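You operate a simulated robot arm through the tools that you are given. There is no shell and no other tool.

You are at the controls of a simulated robot arm. One attempt, no reset.

JOB
Drop 2 washers from the hopper into the gold parts tin.
Fine: hopper dial on washers; the tin's lid goes on the black lid mat; the tin stays on the teal slide, drawn back out; nothing else in it, nothing spilt. Where these are worked on the way, their far stop is far enough and under half their travel is too little: teal slide.

The check looks at the end state, three seconds after you hand in, the way a careful person would. Anything else that was tipped, shoved, dropped, spilled or broken makes it a failure. A push-on lid holds only when it is set on centred and level and pressed home; a screw cap is set on level and turned clockwise until tight.

ROBOT AND FRAMES
A 7-joint arm with a two-finger parallel gripper, fixed in place. Base frame: the origin is at the foot of the arm, x ahead of it, y to its left, z up; the work surface is at about z = 860. Units: mm, degrees, N and s.
With the tool pointing down near the work surface it reaches from about 300 to 700 mm from the base axis. Its first joint turns from -66.0 to 66.0 degrees. Payload 1.57 kg.
The TCP is the grasp point between the finger pads, 30 mm short of the fingertips. In the tool frame z runs along the fingers and y along their closing line. Largest opening 110 mm; finger width 24, thickness 12; the body of the gripper, 48 by 112 mm, starts 78 mm behind the TCP.
Orientation is that of the tool frame in the base frame, as a unit quaternion [w, x, y, z]. With the fingers straight down and closing along the base's y, the tool's x points along the base's -x, its y along +y and its z along -z.

CONTROLS
- The arm moves only by the tool jog_arm. Its argument "deltas" is a list of rows, each a list of 3 entries, a list of its own where there are three numbers: the shift along the base's x, y, z in mm, then the turn, a rotation vector about the base's x, y, z in rad, then the closure, from 0 (fully open) to 1 (shut). In form: [[[tx, ty, tz], [ax, ay, az], claw], ...]. A call has 1 to 20 rows; each row shifts and turns the commanded pose from where the row before left it. Rows are played at 5 a second. More than 50 mm and 8.6 degrees between two rows, or a gripper value outside its range, and nothing of the call is played. Where a pose cannot be reached the arm comes as near as it can. A force on the tool above 40 N (or 10 N above the force at the start of the call, whichever is more), or a blocked arm, ends the call early, and 0.2 s more pass. Each finger travels about 108 mm/s and halts on what it meets, pressing with about 39 N; the grip force reading is that of the motor and also rises with nothing between the fingers. The clock runs only during rows and for 0.2 s after the last one: add rows that do not move to give the fingers time. The reply holds the time, the measured pose of the TCP, the force on the tool along the base axes, the opening and the grip force, in the units named above and with some noise, with the torque about the TCP (base axes, N m) and any sound that the robot's microphone picked up.
- Cameras (640 x 400 px; columns grow to the right, rows downward): "scene" is fixed at [166.9, -390.9, 1408.8]; the picture's right is [0.78, -0.63, 0.00], its down [-0.33, -0.41, -0.85] and it looks along [0.54, 0.66, -0.53] (base axes); focal length 338 px, centre (320, 200). "wrist" rides on the gripper at [70, 16, -141] in the tool frame; the picture's right is [-0.23, 0.97, 0.00], its down [-0.86, -0.20, -0.48] and it looks along [-0.47, -0.11, 0.88] (tool axes); focal length 222 px, centre (320, 200). There is no depth. A picture from a camera that has moved, and an enlarged one, comes with that camera's place and axes in the base frame and with its lens.
- capture(camera): a new picture of that camera. The clock stands still meanwhile.
- close_up(camera, box): a new picture of the part [left, top, right, bottom] of that camera's present view, enlarged. The clock stands still meanwhile.
- hand_in(): hands the job in; it is judged then, once.

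Places have to be worked out from the pictures, the camera data and where the tool is seen. Open the gripper and draw the arm clear of the work before you hand the job in, unless the task says otherwise.

The tools are called after "Emit:" as name(argument=value, ...) on one line, values as JSON. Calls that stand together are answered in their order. jog_arm: Moves the arm, as the interface text tells. Its arguments: {"type":"object","properties":{"deltas":{"type":"array","items":{"type":"array"}}},"required":["deltas"]} The other tools are called the same way: capture (camera) takes a picture; close_up (camera, box) takes an enlarged picture of a part of a camera's view; hand_in () hands the job in.

At the start:

```text
time_s: 0.0
tool_pos: [373.1, -30.1, 1192.5]
ee_rot: [0.0, 0.0, 1.0, 0.0]
wrist_force: [0.0, 0.3, 0.0]
moment: [0.02, -0.01, 0.0]
grip_width: 110.0
finger_force: 0.1
```

scene: 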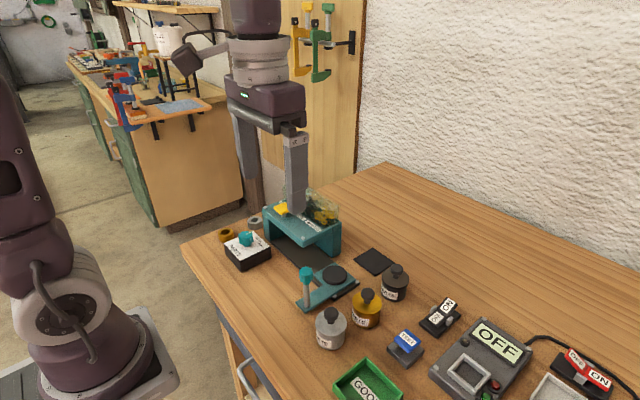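
wrist: 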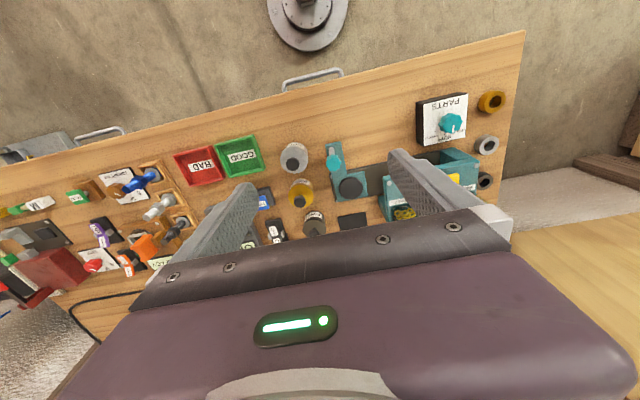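

The first pictures show the hopper, dial, teal slide and tins near the middle-left of the scene. I'll take enlarged looks before moving anything.

Emit:
close_up(camera="scene", box=[200, 180, 360, 280])

Emit:
close_up(camera="scene", box=[280, 240, 440, 340])

Emit:
close_up(camera="wrist", box=[240, 70, 520, 245])

Emit:
close_up(camera="scene", box=[400, 280, 640, 400])

```text
4.00 times, centred on (280, 230) of scene
camera zoom: at [166.9, -390.9, 1408.8], right [0.78, -0.63, 0.0], down [-0.33, -0.41, -0.85], along [0.54, 0.66, -0.53], focal length 1353 px, centre (480, 80)
```

zoom: 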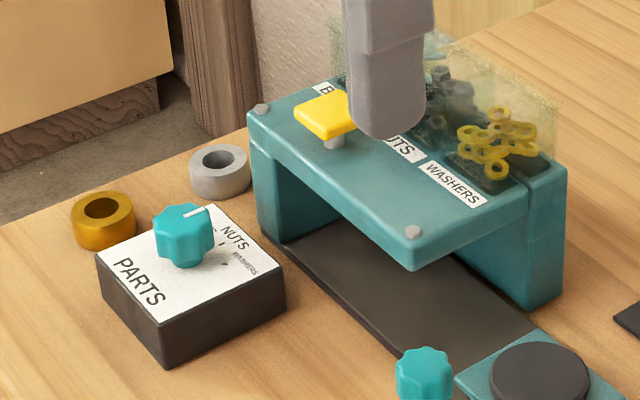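

```text
4.00 times, centred on (360, 290) of scene
camera zoom: at [166.9, -390.9, 1408.8], right [0.78, -0.63, 0.0], down [-0.33, -0.41, -0.85], along [0.54, 0.66, -0.53], focal length 1353 px, centre (160, -160)
```

zoom: 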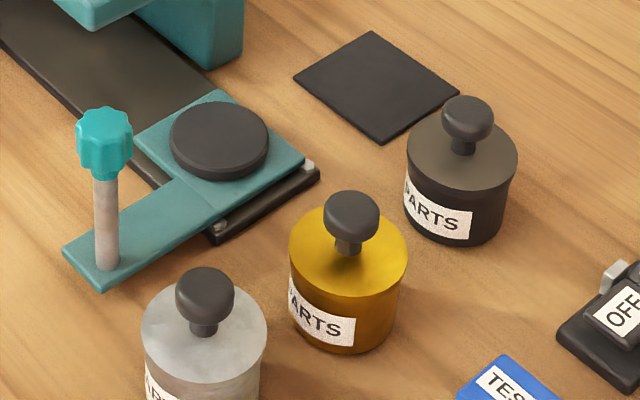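

```text
2.29 times, centred on (380, 158) of wrist
camera zoom: at [303.0, -13.1, 1334.0], right [0.23, 0.97, 0.0], down [0.86, -0.2, 0.48], along [0.47, -0.11, -0.88], focal length 508 px, centre (183, 297)
```

zoom: 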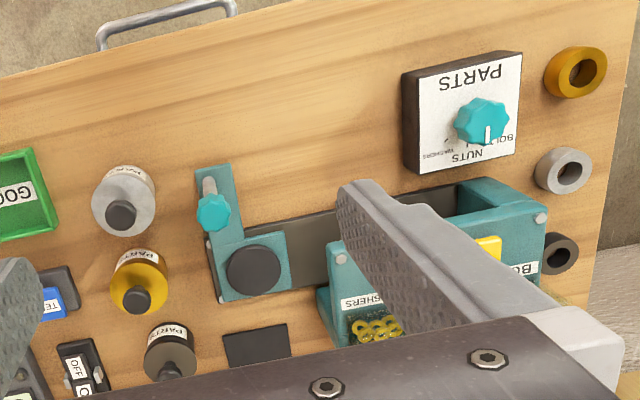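

```text
2.67 times, centred on (520, 340) of scene
camera zoom: at [166.9, -390.9, 1408.8], right [0.78, -0.63, 0.0], down [-0.33, -0.41, -0.85], along [0.54, 0.66, -0.53], focal length 902 px, centre (-213, -173)
```

zoom: 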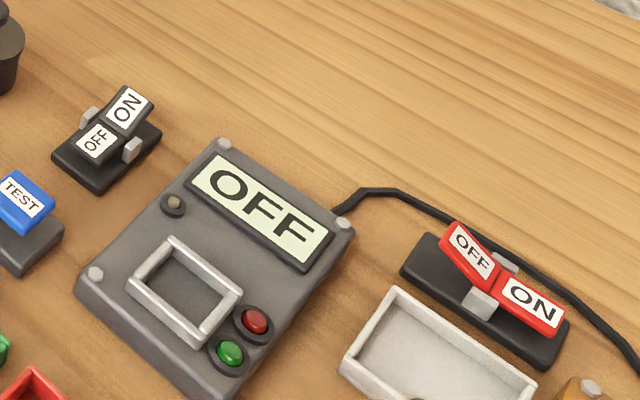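

I've worked out rough places: gold tin about (515,-106), slide pad (533,6), slide post (438,-19), dial box near (436,215), yellow button near (529,200). I'm moving the wrist camera high above the dial for a clear look.

Emit:
jog_arm(deltas=[[[0, 42, -23], [0, 0, 0], 0], [[0, 42, -23], [0, 0, 0], 0], [[0, 42, -23], [0, 0, 0], 0], [[0, 42, -23], [0, 0, 0], 0], [[0, 42, -23], [0, 0, 0], 0], [[0, 0, 0], [0, 0, 0], 0]])

Emit:
capture(camera="wrist")

Emit:
close_up(camera="scene", box=[210, 170, 370, 270])

```text
time_s: 1.4
tool_pos: [372.6, 181.0, 1077.9]
ee_rot: [0.0, 0.0, 1.0, 0.0]
wrist_force: [-0.6, 0.5, 0.2]
moment: [-0.02, 0.0, 0.02]
grip_width: 110.0
finger_force: 0.2
```

```text
taken
camera wrist: at [302.8, 198.6, 1218.8], right [0.23, 0.97, 0.0], down [0.85, -0.2, 0.48], along [0.47, -0.11, -0.88], focal length 222 px, centre (320, 200)
```

wrist: 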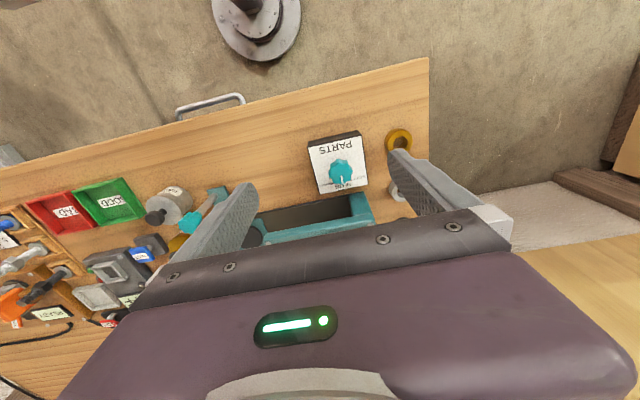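

```text
4.00 times, centred on (290, 220) of scene
camera zoom: at [166.9, -390.9, 1408.8], right [0.78, -0.63, 0.0], down [-0.33, -0.41, -0.85], along [0.54, 0.66, -0.53], focal length 1353 px, centre (440, 120)
```

zoom: 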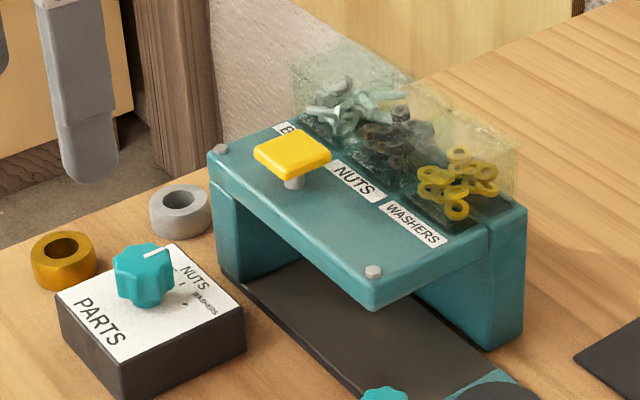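

The yellow square cap on a stem is the hopper push button. I'll enlarge the wrist view on the dial to read its pointer.

Emit:
close_up(camera="wrist", box=[300, 125, 380, 200])

Emit:
close_up(camera="scene", box=[220, 220, 280, 270])

```text
5.33 times, centred on (340, 162) of wrist
camera zoom: at [302.8, 198.6, 1218.8], right [0.23, 0.97, 0.0], down [0.85, -0.2, 0.48], along [0.47, -0.11, -0.88], focal length 1185 px, centre (213, 400)
```

zoom: 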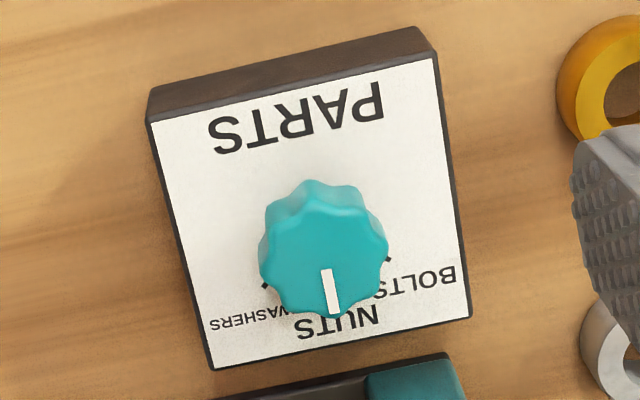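

```text
8.00 times, centred on (250, 245) of scene
camera zoom: at [166.9, -390.9, 1408.8], right [0.78, -0.63, 0.0], down [-0.33, -0.41, -0.85], along [0.54, 0.66, -0.53], focal length 2706 px, centre (880, -160)
```

zoom: 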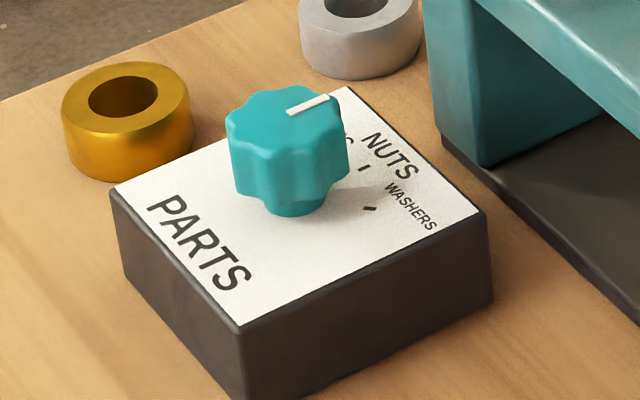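

The pointer is on NUTS, and the ticks put WASHERS about 50° clockwise seen from above. I place the dial axis at about (428,200.5), box top z≈892 and knob top≈925, so I'll go above it with the gripper half closed and look again.

Emit:
jog_arm(deltas=[[[28, 10, -20], [0, 0, 0], 0.45], [[27.4, 9.5, -30], [0, 0, 0], 0.45], [[0, 0, -30], [0, 0, 0], 0.45], [[0, 0, 0], [0, 0, 0], 0.45]])

Emit:
capture(camera="wrist")

Emit:
close_up(camera="scene", box=[210, 170, 370, 270])

```text
time_s: 2.4
tool_pos: [427.6, 200.5, 997.6]
ee_rot: [0.0, 0.0, 1.0, 0.0]
wrist_force: [-0.3, 0.3, 0.0]
moment: [0.01, 0.0, 0.01]
grip_width: 60.6
finger_force: 0.1
```

```text
taken
camera wrist: at [357.7, 216.6, 1138.8], right [0.23, 0.97, 0.0], down [0.85, -0.2, 0.48], along [0.47, -0.11, -0.88], focal length 222 px, centre (320, 200)
```

wrist: 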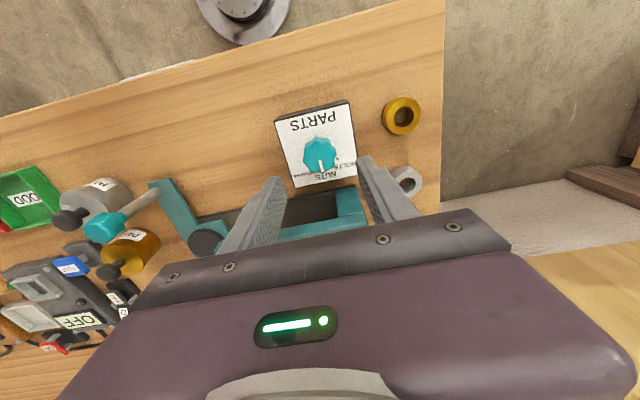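

```text
4.00 times, centred on (290, 220) of scene
camera zoom: at [166.9, -390.9, 1408.8], right [0.78, -0.63, 0.0], down [-0.33, -0.41, -0.85], along [0.54, 0.66, -0.53], focal length 1353 px, centre (440, 120)
```

zoom: 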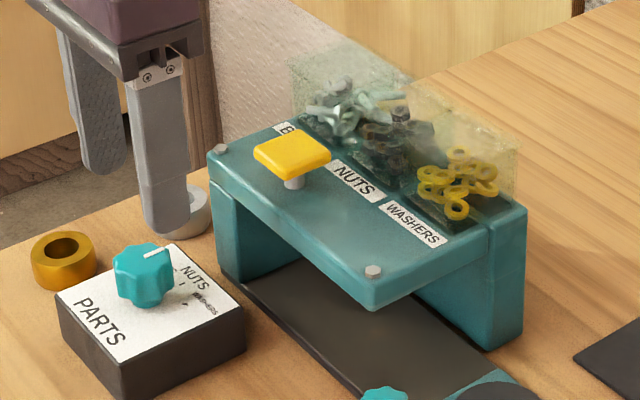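

The gripper is over the dial; I'll check the alignment with an enlarged wrist view before lowering.

Emit:
close_up(camera="wrist", box=[270, 95, 370, 195])

```text
4.00 times, centred on (320, 145) of wrist
camera zoom: at [357.7, 216.6, 1138.8], right [0.23, 0.97, 0.0], down [0.85, -0.2, 0.48], along [0.47, -0.11, -0.88], focal length 888 px, centre (320, 420)
```

zoom: 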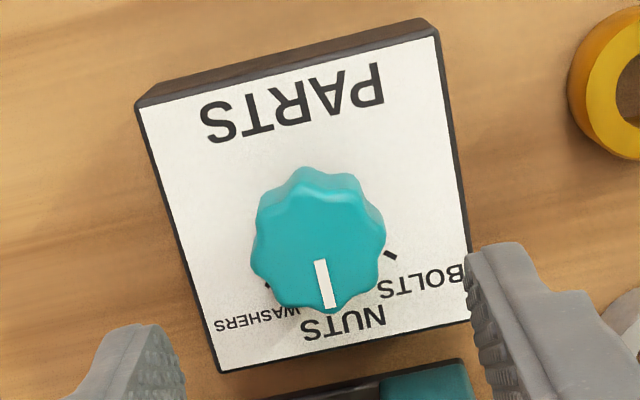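

The knob is centred under the gripper. I'll lower to TCP z≈928 and close on the knob.

Emit:
jog_arm(deltas=[[[0, 0, -25], [0, 0, 0], 0.45], [[0, 0, -25], [0, 0, 0], 0.45], [[0, 0, -19], [0, 0, 0], 0.45], [[0, 0, 0], [0, 0, 0], 0.8], [[0, 0, 0], [0, 0, 0], 0.9], [[0, 0, 0], [0, 0, 0], 0.9]])

Emit:
close_up(camera="scene", box=[210, 200, 290, 270])

```text
time_s: 3.8
tool_pos: [428.8, 200.7, 929.5]
ee_rot: [0.0, 0.001, 1.0, 0.0]
wrist_force: [1.5, -2.7, -2.4]
moment: [0.0, -0.42, 0.0]
grip_width: 32.6
finger_force: 40.7
```

```text
5.71 times, centred on (250, 235) of scene
camera zoom: at [166.9, -391.0, 1408.8], right [0.78, -0.63, 0.0], down [-0.33, -0.41, -0.85], along [0.54, 0.66, -0.53], focal length 1933 px, centre (720, 0)
```

zoom: 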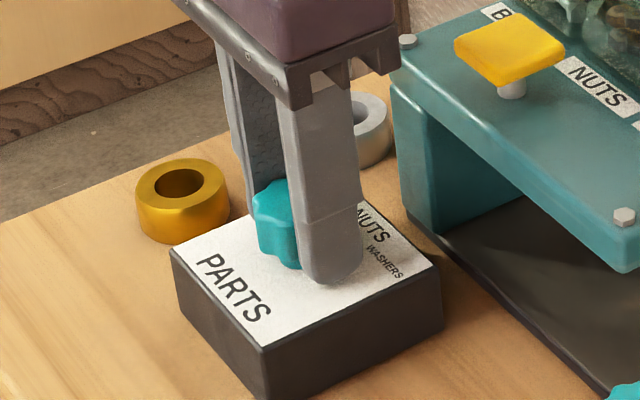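

I'm gripping the knob (32.6 mm). Now I turn it clockwise about 49° toward WASHERS.

Emit:
jog_arm(deltas=[[[0, 0, 0], [0, 0, -0.12], 0.9], [[0, 0, 0], [0, 0, -0.12], 0.9], [[0, 0, 0], [0, 0, -0.12], 0.9], [[0, 0, 0], [0, 0, -0.12], 0.9], [[0, 0, 0], [0, 0, -0.12], 0.9], [[0, 0, 0], [0, 0, -0.12], 0.9], [[0, 0, 0], [0, 0, -0.12], 0.9], [[0, 0, 0], [0, 0, 0], 0.9]])

Emit:
capture(camera="wrist")

```text
time_s: 5.6
tool_pos: [427.5, 197.5, 928.1]
ee_rot: [-0.001, 0.41, 0.912, -0.002]
wrist_force: [-12.5, -25.4, 6.2]
moment: [-0.55, 0.42, 0.07]
grip_width: 32.4
finger_force: 40.8
```

```text
taken
camera wrist: at [393.1, 261.7, 1069.9], right [0.88, 0.48, 0.0], down [0.42, -0.77, 0.48], along [0.23, -0.42, -0.88], focal length 222 px, centre (320, 200)
```

wrist: 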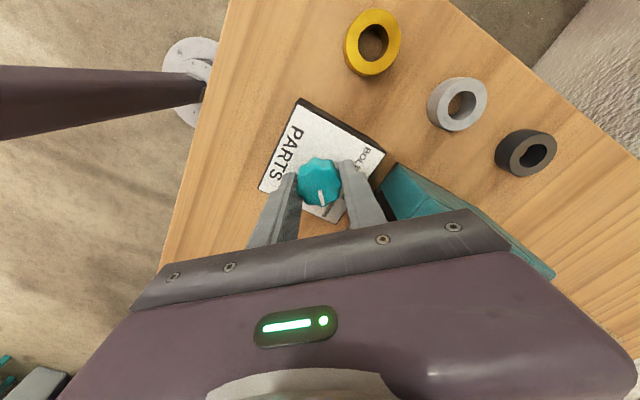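

The knob turned with the gripper and there is some side force from a small centring error. I'll open and raise straight up, then read the pointer.

Emit:
jog_arm(deltas=[[[0, 0, 0], [0, 0, 0], 0.6], [[0, 0, 0], [0, 0, 0], 0.45], [[0, 0, 25], [0, 0, 0], 0.45], [[0, 0, 35], [0, 0, 0], 0.45], [[0, 0, 35], [0, 0, 0], 0.45], [[0, 0, 0], [0, 0, 0], 0.45]])

Emit:
close_up(camera="wrist", box=[250, 80, 400, 230])

Emit:
close_up(camera="scene", box=[220, 220, 280, 270])

```text
time_s: 7.0
tool_pos: [429.3, 198.3, 1024.4]
ee_rot: [0.001, 0.408, 0.913, 0.0]
wrist_force: [-0.3, -0.2, -0.8]
moment: [-0.03, -0.04, -0.01]
grip_width: 60.5
finger_force: 0.1
```

```text
2.67 times, centred on (325, 155) of wrist
camera zoom: at [394.6, 262.9, 1165.4], right [0.88, 0.48, 0.0], down [0.42, -0.77, 0.48], along [0.23, -0.42, -0.88], focal length 592 px, centre (307, 320)
```

zoom: 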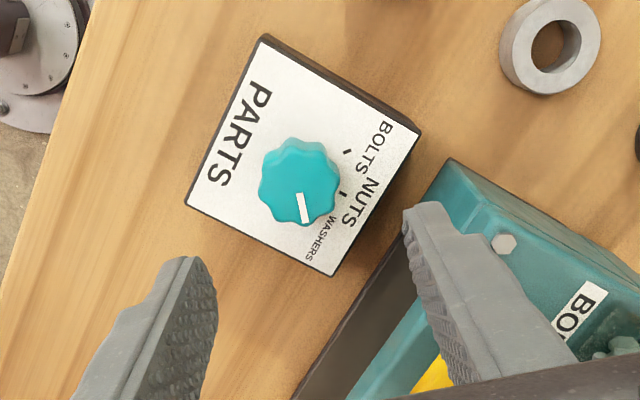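

```text
8.00 times, centred on (250, 245) of scene
camera zoom: at [166.9, -391.0, 1408.8], right [0.78, -0.63, 0.0], down [-0.33, -0.41, -0.85], along [0.54, 0.66, -0.53], focal length 2706 px, centre (880, -160)
```

zoom: 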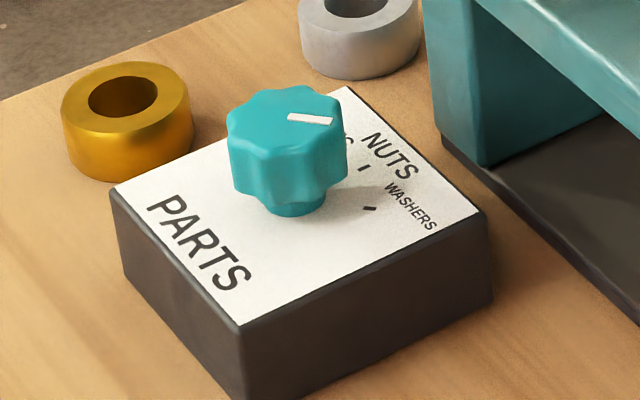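

The pointer turned by 49° and now lies on WASHERS. Next I turn the gripper straight again and move back to a viewpoint before the gold tin.

Emit:
jog_arm(deltas=[[[0, -20, 25], [0, 0, 0.12], 0.3], [[0, -40, 10], [0, 0, 0.12], 0.2], [[0, -45, 0], [0, 0, 0.12], 0.1], [[0, -45, 0], [0, 0, 0.12], 0], [[0, -45, 0], [0, 0, 0.12], 0], [[0, -45, 0], [0, 0, 0.12], 0], [[0, -43, 0], [0, 0, 0.12], 0], [[0, 0, 0], [0, 0, 0], 0]])

Emit:
capture(camera="wrist")

Emit:
close_up(camera="wrist", box=[240, 120, 400, 220])

Emit:
close_up(camera="scene", box=[220, 180, 380, 280])

```text
time_s: 8.8
tool_pos: [426.9, -84.2, 1060.1]
ee_rot: [0.0, 0.0, 1.0, 0.0]
wrist_force: [-0.2, 0.1, -0.1]
moment: [0.0, -0.02, -0.02]
grip_width: 109.9
finger_force: 0.1
```

```text
taken
camera wrist: at [357.4, -67.7, 1200.6], right [0.23, 0.97, 0.0], down [0.86, -0.2, 0.48], along [0.47, -0.11, -0.88], focal length 222 px, centre (320, 200)
```

wrist: 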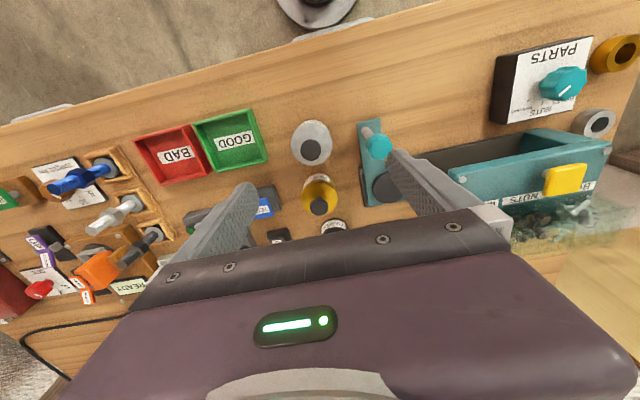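

```text
4.00 times, centred on (320, 170) of wrist
camera zoom: at [357.4, -67.7, 1200.6], right [0.23, 0.97, 0.0], down [0.86, -0.2, 0.48], along [0.47, -0.11, -0.88], focal length 888 px, centre (320, 320)
```

zoom: 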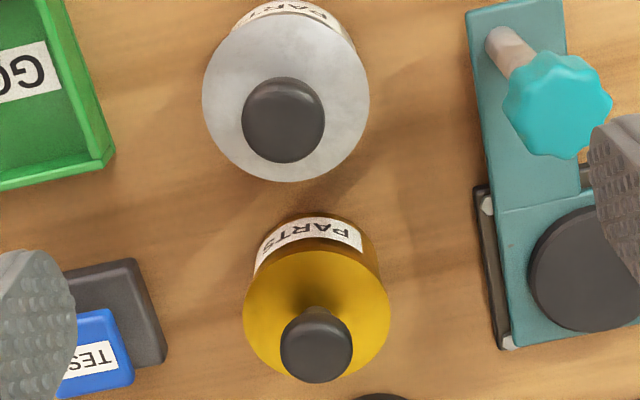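

```text
4.00 times, centred on (300, 230) of scene
camera zoom: at [166.8, -391.0, 1408.8], right [0.78, -0.63, 0.0], down [-0.33, -0.41, -0.85], along [0.54, 0.66, -0.53], focal length 1353 px, centre (400, 80)
```

zoom: 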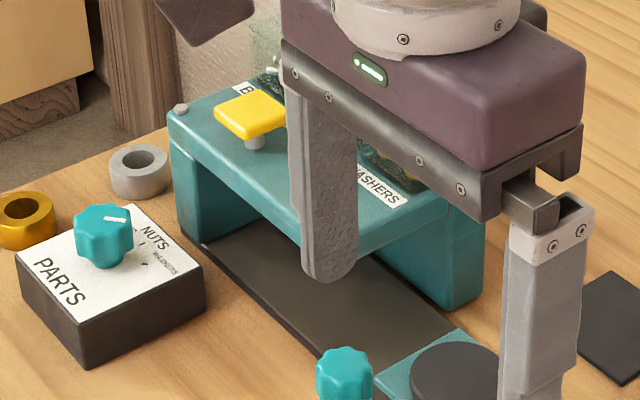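

The tin's axis comes out at (514,-105.7) with lid top ≈900 and knob top ≈926, agreeing in both cameras. Before grasping I'll move forward to locate the lid mat and the slide pad accurately.

Emit:
jog_arm(deltas=[[[40, 25, 5], [0, 0, 0], 0], [[40, 25, 0], [0, 0, 0], 0], [[38, 25, 0], [0, 0, 0], 0], [[0, 0, 0], [0, 0, 0], 0]])

Emit:
capture(camera="wrist")

Emit:
close_up(camera="wrist", box=[240, 90, 400, 220])

```text
time_s: 9.8
tool_pos: [544.3, -7.2, 1064.3]
ee_rot: [0.0, 0.001, 1.0, 0.0]
wrist_force: [-0.2, -0.8, -0.1]
moment: [0.0, 0.0, -0.01]
grip_width: 109.9
finger_force: 0.0
```

```text
taken
camera wrist: at [475.7, 8.4, 1205.6], right [0.23, 0.97, 0.0], down [0.86, -0.2, 0.48], along [0.47, -0.11, -0.88], focal length 222 px, centre (320, 200)
```

wrist: 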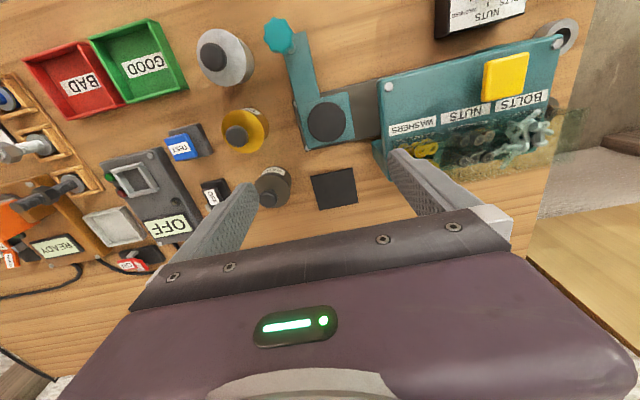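

```text
3.08 times, centred on (320, 155) of wrist
camera zoom: at [475.7, 8.4, 1205.6], right [0.23, 0.97, 0.0], down [0.86, -0.2, 0.48], along [0.47, -0.11, -0.88], focal length 684 px, centre (320, 338)
```

zoom: 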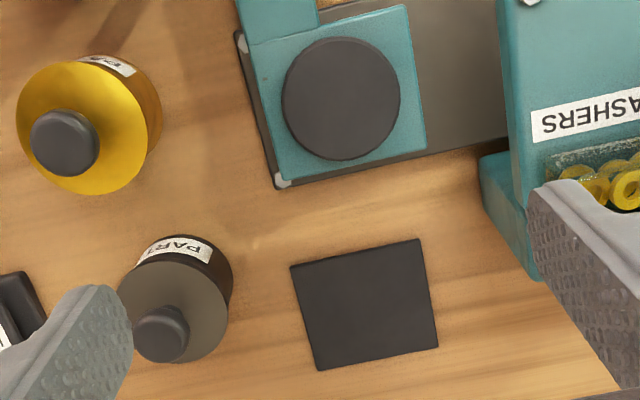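

The mat spans x 612–679, y -40–30 (centre ≈(645.5,-5)) and the slide pad centre is about (531.5,5.5). Now I move above the gold tin's knob.

Emit:
close_up(camera="wrist", box=[290, 80, 360, 140])

Emit:
jog_arm(deltas=[[[-15, -49, -20], [0, 0, 0], 0.45], [[-15.3, -49.5, -30], [0, 0, 0], 0.45], [[0, 0, -34], [0, 0, 0], 0.45], [[0, 0, 0], [0, 0, 0], 0.45]])

Emit:
close_up(camera="wrist", box=[240, 100, 400, 220])

Emit:
close_up(camera="scene", box=[280, 240, 440, 340])

```text
6.67 times, centred on (325, 110) of wrist
camera zoom: at [475.7, 8.4, 1205.6], right [0.23, 0.97, 0.0], down [0.86, -0.2, 0.48], along [0.47, -0.11, -0.88], focal length 1481 px, centre (287, 800)
```

zoom: 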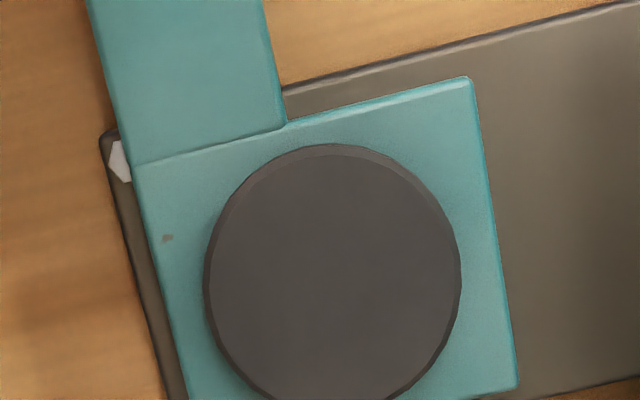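

```text
refused: row 1 steps farther than a row can; nothing moved
```

```text
3.33 times, centred on (320, 160) of wrist
camera zoom: at [475.7, 8.4, 1205.6], right [0.23, 0.97, 0.0], down [0.86, -0.2, 0.48], along [0.47, -0.11, -0.88], focal length 740 px, centre (320, 333)
```

zoom: 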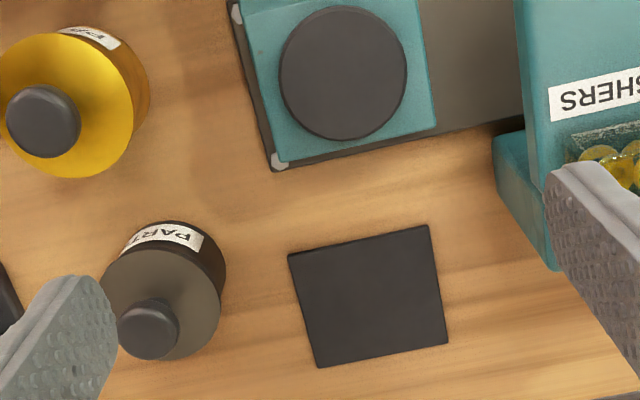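

```text
4.00 times, centred on (360, 290) of scene
camera zoom: at [166.9, -390.9, 1408.8], right [0.78, -0.63, 0.0], down [-0.33, -0.41, -0.85], along [0.54, 0.66, -0.53], focal length 1353 px, centre (160, -160)
```

zoom: 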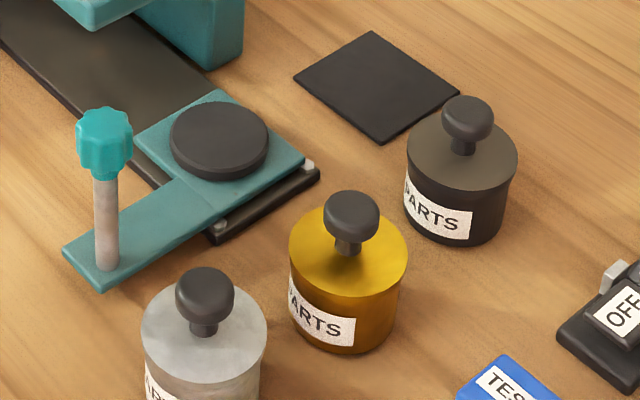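

That call was refused because a diagonal step exceeded 50 mm, so I'll redo it in smaller steps.

Emit:
jog_arm(deltas=[[[-10, -33, -20], [0, 0, 0], 0.2], [[-10, -33, -20], [0, 0, 0], 0.45], [[-10.3, -32.5, -20], [0, 0, 0], 0.45], [[0, 0, -24], [0, 0, 0], 0.45], [[0, 0, 0], [0, 0, 0], 0.45]])

Emit:
close_up(camera="wrist", box=[240, 100, 400, 220])

Emit:
close_up(camera="scene", box=[280, 220, 440, 340])

```text
time_s: 11.0
tool_pos: [514.6, -107.9, 980.1]
ee_rot: [0.0, 0.0, 1.0, 0.0]
wrist_force: [0.3, 0.2, -1.1]
moment: [0.02, -0.02, -0.01]
grip_width: 60.8
finger_force: 0.2
```

```text
3.33 times, centred on (320, 160) of wrist
camera zoom: at [445.9, -90.1, 1120.8], right [0.23, 0.97, 0.0], down [0.86, -0.2, 0.48], along [0.47, -0.11, -0.88], focal length 740 px, centre (320, 333)
```

zoom: 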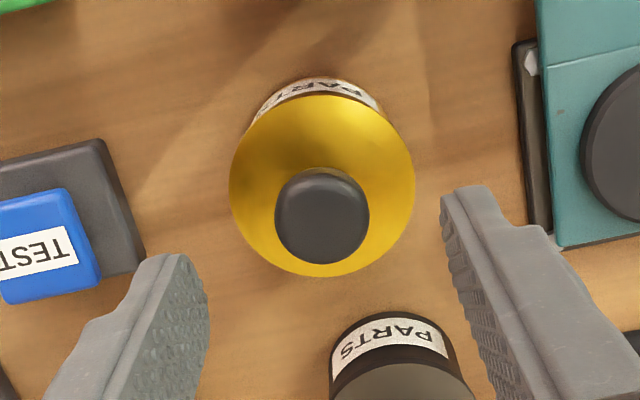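

```text
3.33 times, centred on (360, 280) of scene
camera zoom: at [166.9, -391.0, 1408.8], right [0.78, -0.63, 0.0], down [-0.33, -0.41, -0.85], along [0.54, 0.66, -0.53], focal length 1128 px, centre (187, -67)
```

zoom: 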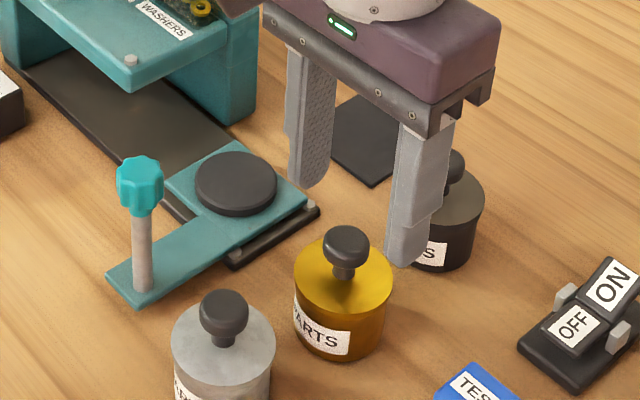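

The knob is at (514.5,-105.4), under the gripper. I'll lower to z≈933 and close on it.

Emit:
jog_arm(deltas=[[[0, 0, -20], [0, 0, 0], 0.45], [[0, 0, -20], [0, 0, 0], 0.45], [[0, 0, -7], [0, 0, 0], 0.45], [[0, 0, 0], [0, 0, 0], 0.75], [[0, 0, 0], [0, 0, 0], 0.9], [[0, 0, 0], [0, 0, 0], 0.9]])

Emit:
close_up(camera="scene", box=[320, 260, 400, 340])

Emit:
close_up(camera="wrist", box=[240, 100, 400, 220])

```text
time_s: 12.4
tool_pos: [515.4, -106.1, 934.0]
ee_rot: [-0.001, 0.0, 1.0, 0.001]
wrist_force: [0.5, 4.3, 8.0]
moment: [0.25, 0.04, 0.0]
grip_width: 52.3
finger_force: 39.1
```

```text
5.00 times, centred on (360, 300) of scene
camera zoom: at [166.8, -390.8, 1408.9], right [0.78, -0.63, 0.0], down [-0.33, -0.41, -0.85], along [0.54, 0.66, -0.53], focal length 1691 px, centre (120, -300)
```

zoom: 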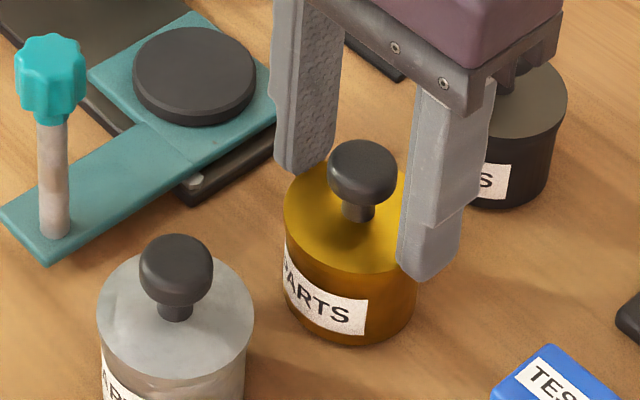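

```text
3.33 times, centred on (320, 160) of wrist
camera zoom: at [446.4, -89.7, 1074.4], right [0.23, 0.97, 0.0], down [0.85, -0.2, 0.48], along [0.47, -0.11, -0.88], focal length 740 px, centre (320, 333)
```

zoom: 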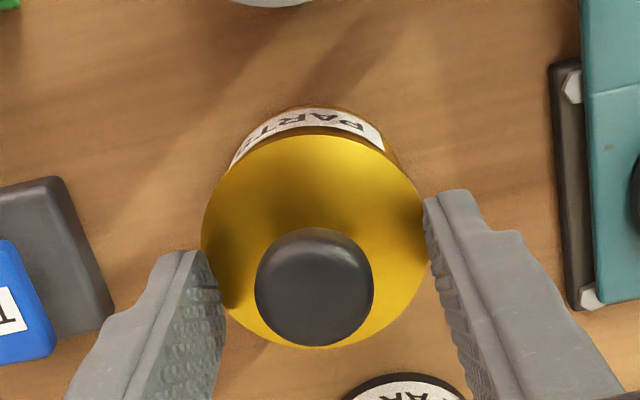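

The fingertips caught on the lid's rim (52 mm), so the lid top is a bit higher, about 904–905. I'll open, raise 6 mm, and close on the knob alone.

Emit:
jog_arm(deltas=[[[0, 0, 0], [0, 0, 0], 0.4], [[0, 0, 6.5], [0, 0, 0], 0.4], [[0, 0, 0], [0, 0, 0], 0.7], [[0, 0, 0], [0, 0, 0], 0.9], [[0, 0, 0], [0, 0, 0], 0.9], [[0, 0, 0], [0, 0, 0], 0.9]])

Emit:
close_up(camera="scene", box=[320, 260, 400, 340])

Emit:
close_up(camera="wrist", box=[240, 100, 400, 220])

```text
time_s: 13.8
tool_pos: [516.3, -107.1, 939.7]
ee_rot: [0.0, 0.0, 1.0, 0.0]
wrist_force: [-0.6, -0.4, 0.5]
moment: [0.05, 0.02, -0.02]
grip_width: 21.1
finger_force: 34.7
heard: snap
```

```text
5.00 times, centred on (360, 300) of scene
camera zoom: at [166.8, -390.9, 1408.8], right [0.78, -0.63, 0.0], down [-0.33, -0.41, -0.85], along [0.54, 0.66, -0.53], focal length 1691 px, centre (120, -300)
```

zoom: 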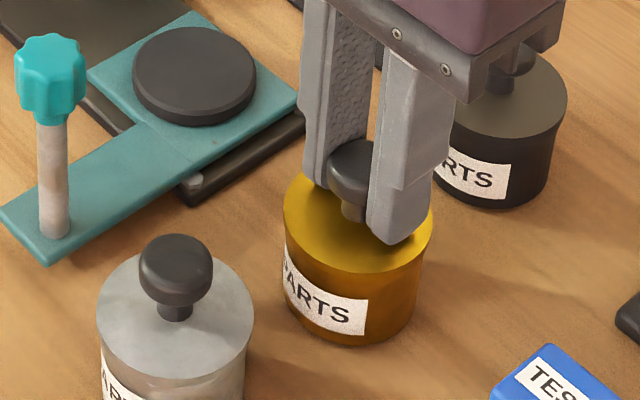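

```text
3.33 times, centred on (320, 160) of wrist
camera zoom: at [446.0, -90.2, 1081.0], right [0.23, 0.97, 0.0], down [0.85, -0.2, 0.48], along [0.47, -0.11, -0.88], focal length 740 px, centre (320, 333)
```

zoom: 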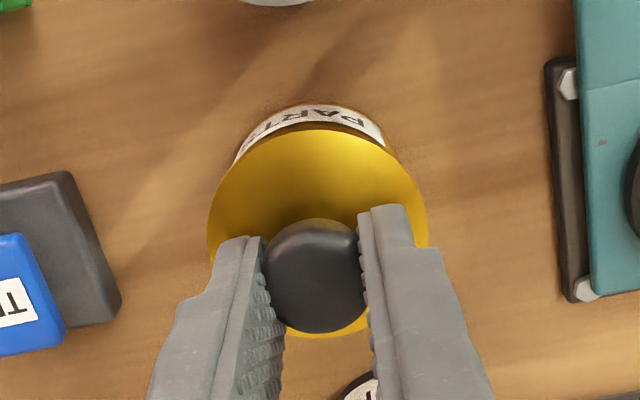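

I have the knob now, and a snap was heard, probably the push-on lid letting go. I'll lift slowly a bit and check that only the lid rises.

Emit:
jog_arm(deltas=[[[0, 0, 0], [0, 0, 0], 0.95], [[0, 0, 4], [0, 0, 0], 0.95], [[0, 0, 4], [0, 0, 0], 0.95], [[0, 0, 4], [0, 0, 0], 0.95], [[0, 0, 0], [0, 0, 0], 0.95]])

Emit:
close_up(camera="scene", box=[320, 260, 400, 340])

Emit:
close_up(camera="wrist", box=[240, 100, 400, 220])

```text
time_s: 15.0
tool_pos: [515.1, -106.5, 952.7]
ee_rot: [-0.001, -0.001, 1.0, 0.0]
wrist_force: [-0.2, -0.5, 0.3]
moment: [-0.01, 0.01, 0.0]
grip_width: 21.3
finger_force: 34.6
```

```text
5.00 times, centred on (360, 300) of scene
camera zoom: at [166.9, -390.9, 1408.8], right [0.78, -0.63, 0.0], down [-0.33, -0.41, -0.85], along [0.54, 0.66, -0.53], focal length 1691 px, centre (120, -300)
```

zoom: 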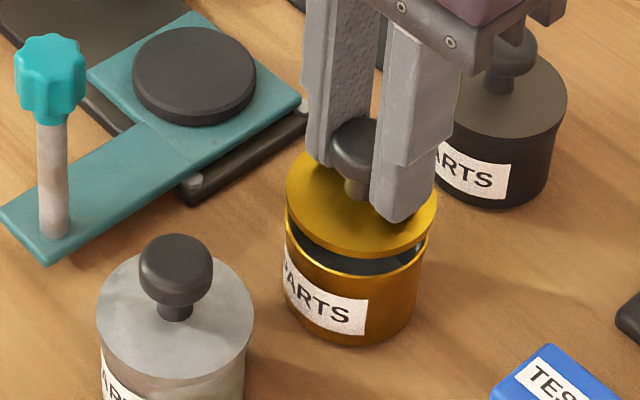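

```text
3.33 times, centred on (320, 160) of wrist
camera zoom: at [446.2, -90.6, 1092.8], right [0.23, 0.97, 0.0], down [0.86, -0.2, 0.48], along [0.47, -0.11, -0.88], focal length 740 px, centre (320, 333)
```

zoom: 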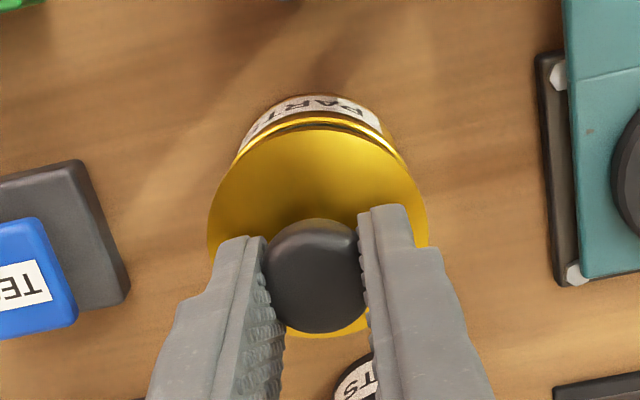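

The lid is off cleanly and the tin stayed put. I'll raise the lid further and look into the tin while carrying the lid toward the mat.

Emit:
jog_arm(deltas=[[[0, 0, 15], [0, 0, 0], 0.95], [[0, 0, 20], [0, 0, 0], 0.95], [[0, 0, 20], [0, 0, 0], 0.95], [[33, 25, 0], [0, 0, 0], 0.95], [[33, 25, 0], [0, 0, 0], 0.95], [[33, 25, 0], [0, 0, 0], 0.95], [[32, 25.7, 0], [0, 0, 0], 0.95], [[0, 0, 0], [0, 0, 0], 0.95]])

Emit:
close_up(camera="scene", box=[310, 220, 430, 340])

Emit:
capture(camera="wrist")

```text
time_s: 16.8
tool_pos: [646.7, -6.0, 1006.6]
ee_rot: [-0.001, 0.0, 1.0, 0.0]
wrist_force: [-0.1, -0.4, -1.2]
moment: [0.01, 0.0, 0.02]
grip_width: 21.0
finger_force: 34.6
```

```text
3.33 times, centred on (370, 280) of scene
camera zoom: at [166.9, -390.9, 1408.8], right [0.78, -0.63, 0.0], down [-0.33, -0.41, -0.85], along [0.54, 0.66, -0.53], focal length 1128 px, centre (153, -67)
```

zoom: 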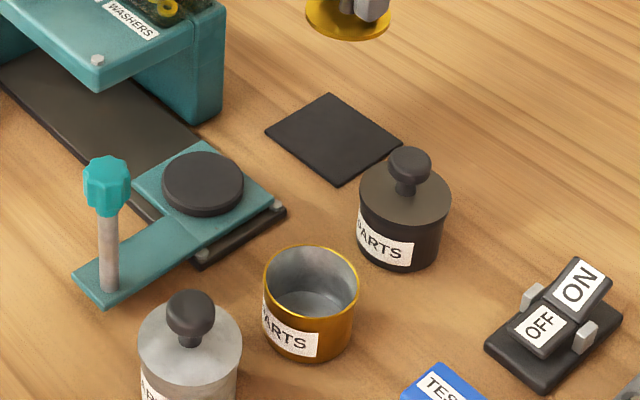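

```text
taken
camera wrist: at [578.3, 11.6, 1147.4], right [0.23, 0.97, 0.0], down [0.86, -0.2, 0.48], along [0.47, -0.11, -0.88], focal length 222 px, centre (320, 200)
```

wrist: 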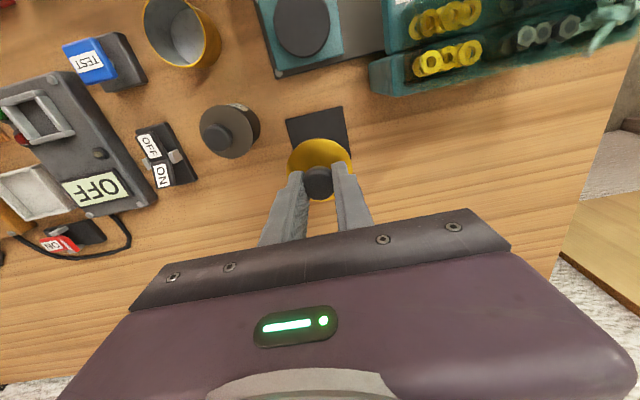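

The gold tin is empty. The lid is above the mat, and I'll lower it to about 15 mm above and check alignment.

Emit:
jog_arm(deltas=[[[0, 0, -30], [0, 0, 0], 0.95], [[0, 0, -30], [0, 0, 0], 0.95], [[0, 0, -25], [0, 0, 0], 0.95], [[0, 0, 0], [0, 0, 0], 0.95]])

Emit:
close_up(camera="scene", box=[320, 220, 420, 290])

Emit:
close_up(camera="wrist", box=[240, 100, 400, 220])

```text
time_s: 17.8
tool_pos: [646.8, -4.9, 921.9]
ee_rot: [-0.001, 0.0, 1.0, 0.0]
wrist_force: [-0.8, -0.3, -0.3]
moment: [0.02, 0.02, 0.01]
grip_width: 21.2
finger_force: 34.4
```

```text
5.71 times, centred on (370, 255) of scene
camera zoom: at [166.9, -390.9, 1408.8], right [0.78, -0.63, 0.0], down [-0.33, -0.41, -0.85], along [0.54, 0.66, -0.53], focal length 1933 px, centre (34, -114)
```

zoom: 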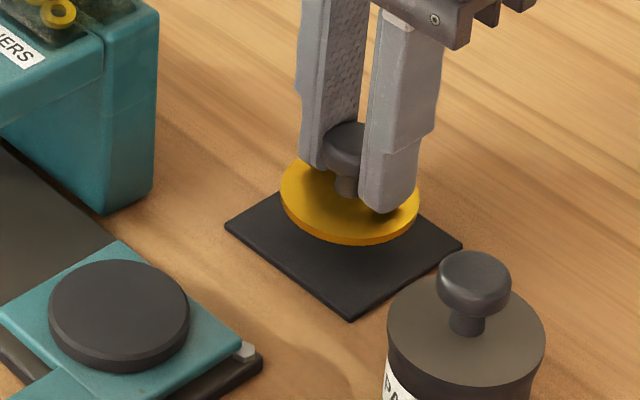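

```text
3.33 times, centred on (320, 160) of wrist
camera zoom: at [577.4, 10.5, 1062.2], right [0.23, 0.97, 0.0], down [0.86, -0.2, 0.48], along [0.47, -0.11, -0.88], focal length 740 px, centre (320, 333)
```

zoom: 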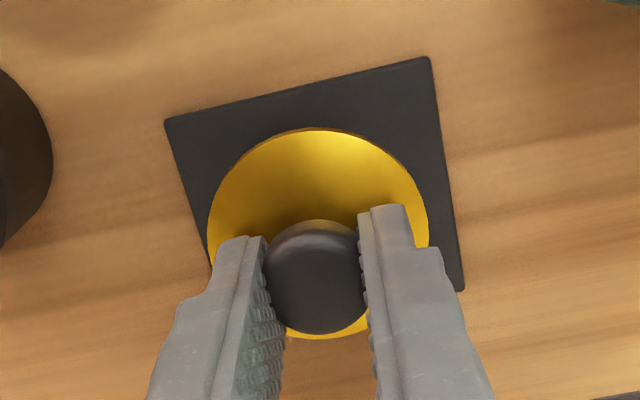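

Lid centre is within about 2 mm of the mat centre. I'll nudge it and lower in small steps until contact.

Emit:
jog_arm(deltas=[[[2, 1, -4], [0, 0, 0], 0.95], [[0, 0, -4], [0, 0, 0], 0.95], [[0, 0, -3], [0, 0, 0], 0.95], [[0, 0, 0], [0, 0, 0], 0.95]])

Emit:
close_up(camera="scene", box=[320, 220, 420, 290])

```text
time_s: 18.8
tool_pos: [648.7, -5.9, 909.6]
ee_rot: [0.0, 0.0, 1.0, 0.0]
wrist_force: [-0.1, 0.7, -1.0]
moment: [0.01, 0.0, 0.0]
grip_width: 21.1
finger_force: 34.7
```

```text
5.71 times, centred on (370, 255) of scene
camera zoom: at [166.9, -390.9, 1408.8], right [0.78, -0.63, 0.0], down [-0.33, -0.41, -0.85], along [0.54, 0.66, -0.53], focal length 1933 px, centre (34, -114)
```

zoom: 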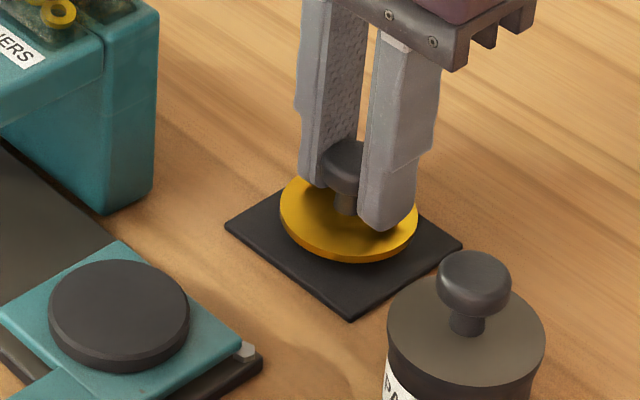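

No contact yet; I'll keep lowering in 2 mm steps.

Emit:
jog_arm(deltas=[[[0, 0, -2], [0, 0, 0], 0.95], [[0, 0, -2], [0, 0, 0], 0.95], [[0, 0, 0], [0, 0, 0], 0.95]])

Emit:
close_up(camera="scene", box=[320, 220, 420, 290])

```text
time_s: 19.6
tool_pos: [649.5, -5.2, 905.6]
ee_rot: [0.001, 0.0, 1.0, 0.0]
wrist_force: [-0.5, 0.2, 5.1]
moment: [0.0, 0.01, -0.05]
grip_width: 21.2
finger_force: 34.5
```

```text
5.71 times, centred on (370, 255) of scene
camera zoom: at [166.7, -390.9, 1408.8], right [0.78, -0.63, 0.0], down [-0.33, -0.41, -0.85], along [0.54, 0.66, -0.53], focal length 1933 px, centre (34, -114)
```

zoom: 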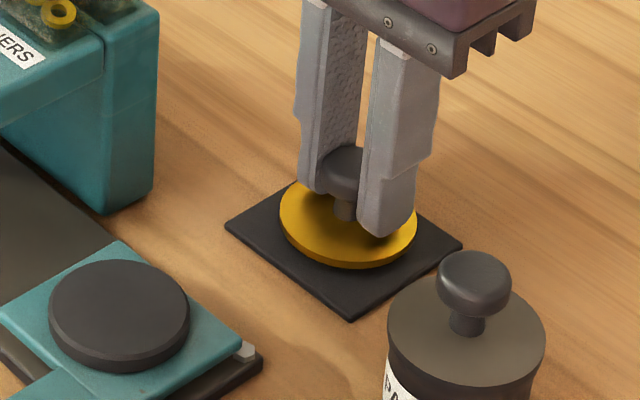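

Contact at 5 N: the lid rests on the mat. I'll open and rise straight up.

Emit:
jog_arm(deltas=[[[0, 0, 0], [0, 0, 0], 0.7], [[0, 0, 0], [0, 0, 0], 0.5], [[0, 0, 0], [0, 0, 0], 0.5], [[0, 0, 20], [0, 0, 0], 0.5], [[0, 0, 40], [0, 0, 0], 0.5], [[0, 0, 40], [0, 0, 0], 0.5], [[0, 0, 0], [0, 0, 0], 0.5]])

Emit:
capture(camera="wrist")

Emit:
close_up(camera="scene", box=[300, 220, 420, 310])

```text
time_s: 21.2
tool_pos: [648.3, -5.4, 1006.4]
ee_rot: [-0.001, 0.0, 1.0, -0.001]
wrist_force: [0.1, -0.1, -0.3]
moment: [-0.03, 0.0, -0.01]
grip_width: 54.9
finger_force: 0.1
```

```text
taken
camera wrist: at [578.6, 11.0, 1147.5], right [0.23, 0.97, 0.0], down [0.85, -0.2, 0.48], along [0.47, -0.11, -0.88], focal length 222 px, centre (320, 200)
```

wrist: 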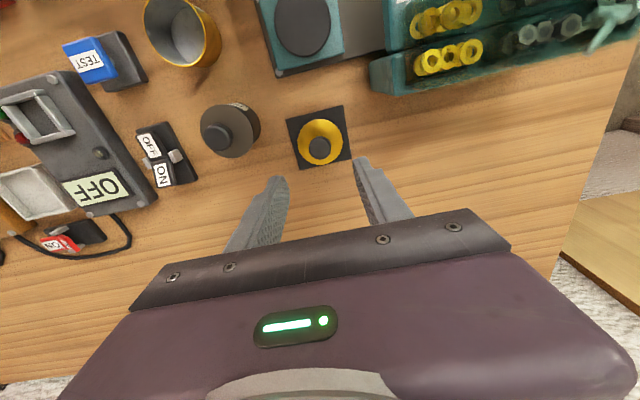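

```text
4.44 times, centred on (360, 265) of scene
camera zoom: at [166.9, -390.9, 1408.8], right [0.78, -0.63, 0.0], down [-0.33, -0.41, -0.85], along [0.54, 0.66, -0.53], focal length 1504 px, centre (142, -89)
```

zoom: 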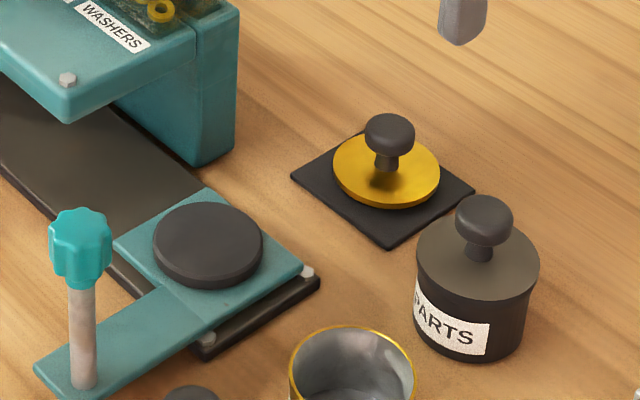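

The lid sits centred and flat on the mat. Now I go back above the open gold tin, gripper at about 80 mm opening.

Emit:
jog_arm(deltas=[[[-33, -25, 0], [0, 0, 0], 0.27], [[-33, -25, 0], [0, 0, 0], 0.27], [[-33, -25, 0], [0, 0, 0], 0.27], [[-35, -26.5, 0], [0, 0, 0], 0.27], [[0, 0, -30], [0, 0, 0], 0.27], [[0, 0, 0], [0, 0, 0], 0.27]])

Emit:
close_up(camera="wrist", box=[240, 100, 400, 220])

Emit:
close_up(camera="scene", box=[310, 240, 410, 340])

```text
time_s: 22.6
tool_pos: [514.3, -106.5, 976.1]
ee_rot: [0.0, 0.0, 1.0, 0.0]
wrist_force: [0.2, -0.4, 0.1]
moment: [0.02, 0.0, 0.0]
grip_width: 80.4
finger_force: 0.1
```

```text
3.33 times, centred on (320, 160) of wrist
camera zoom: at [444.7, -90.1, 1117.8], right [0.23, 0.97, 0.0], down [0.86, -0.2, 0.48], along [0.47, -0.11, -0.88], focal length 740 px, centre (320, 333)
```

zoom: 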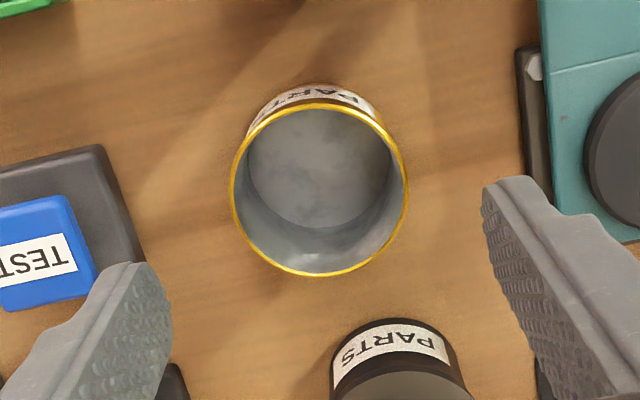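

```text
4.00 times, centred on (360, 290) of scene
camera zoom: at [166.8, -391.0, 1408.8], right [0.78, -0.63, 0.0], down [-0.33, -0.41, -0.85], along [0.54, 0.66, -0.53], focal length 1353 px, centre (160, -160)
```

zoom: 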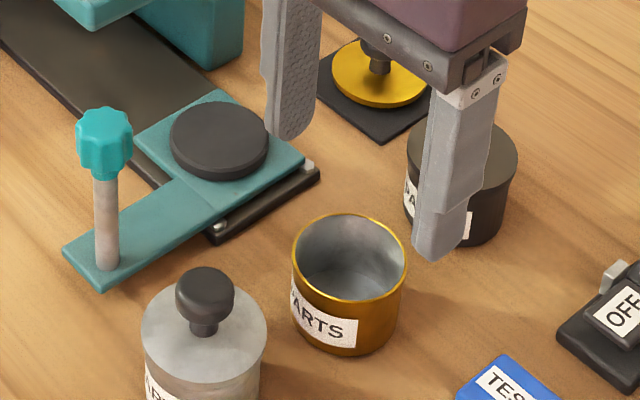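

The empty tin is centred at about (514,-106). I'll lower to z≈899 and grip its body.

Emit:
jog_arm(deltas=[[[0, 0, -25], [0, 0, 0], 0.27], [[0, 0, -25], [0, 0, 0], 0.27], [[0, 0, -27], [0, 0, 0], 0.27], [[0, 0, 0], [0, 0, 0], 0.4], [[0, 0, 0], [0, 0, 0], 0.55], [[0, 0, 0], [0, 0, 0], 0.65], [[0, 0, 0], [0, 0, 0], 0.65]])

Emit:
close_up(camera="wrist", box=[240, 100, 400, 220])

Emit:
close_up(camera="scene", box=[310, 240, 410, 340])

```text
time_s: 24.2
tool_pos: [515.6, -105.9, 900.1]
ee_rot: [0.0, 0.0, 1.0, -0.001]
wrist_force: [-0.7, 0.2, 0.4]
moment: [0.01, -0.01, -0.01]
grip_width: 53.2
finger_force: 38.5
```

```text
3.33 times, centred on (320, 160) of wrist
camera zoom: at [445.2, -89.7, 1040.5], right [0.23, 0.97, 0.0], down [0.86, -0.2, 0.48], along [0.47, -0.11, -0.88], focal length 740 px, centre (320, 333)
```

zoom: 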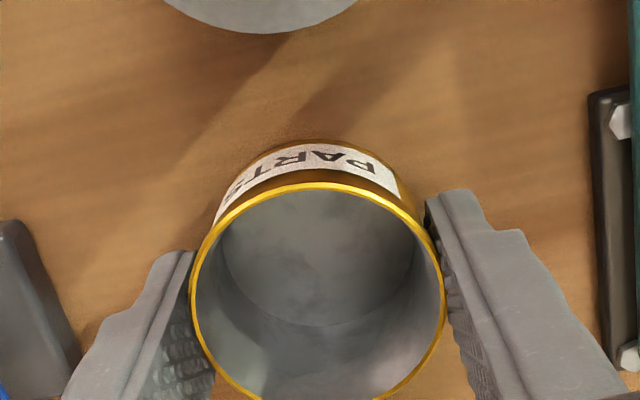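

```text
4.00 times, centred on (360, 290) of scene
camera zoom: at [166.9, -390.9, 1408.8], right [0.78, -0.63, 0.0], down [-0.33, -0.41, -0.85], along [0.54, 0.66, -0.53], focal length 1353 px, centre (160, -160)
```

zoom: 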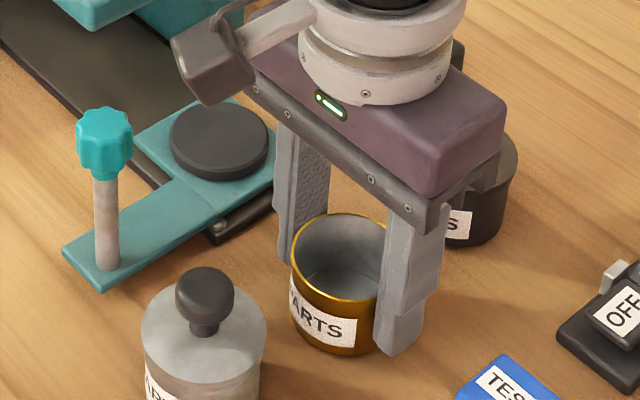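

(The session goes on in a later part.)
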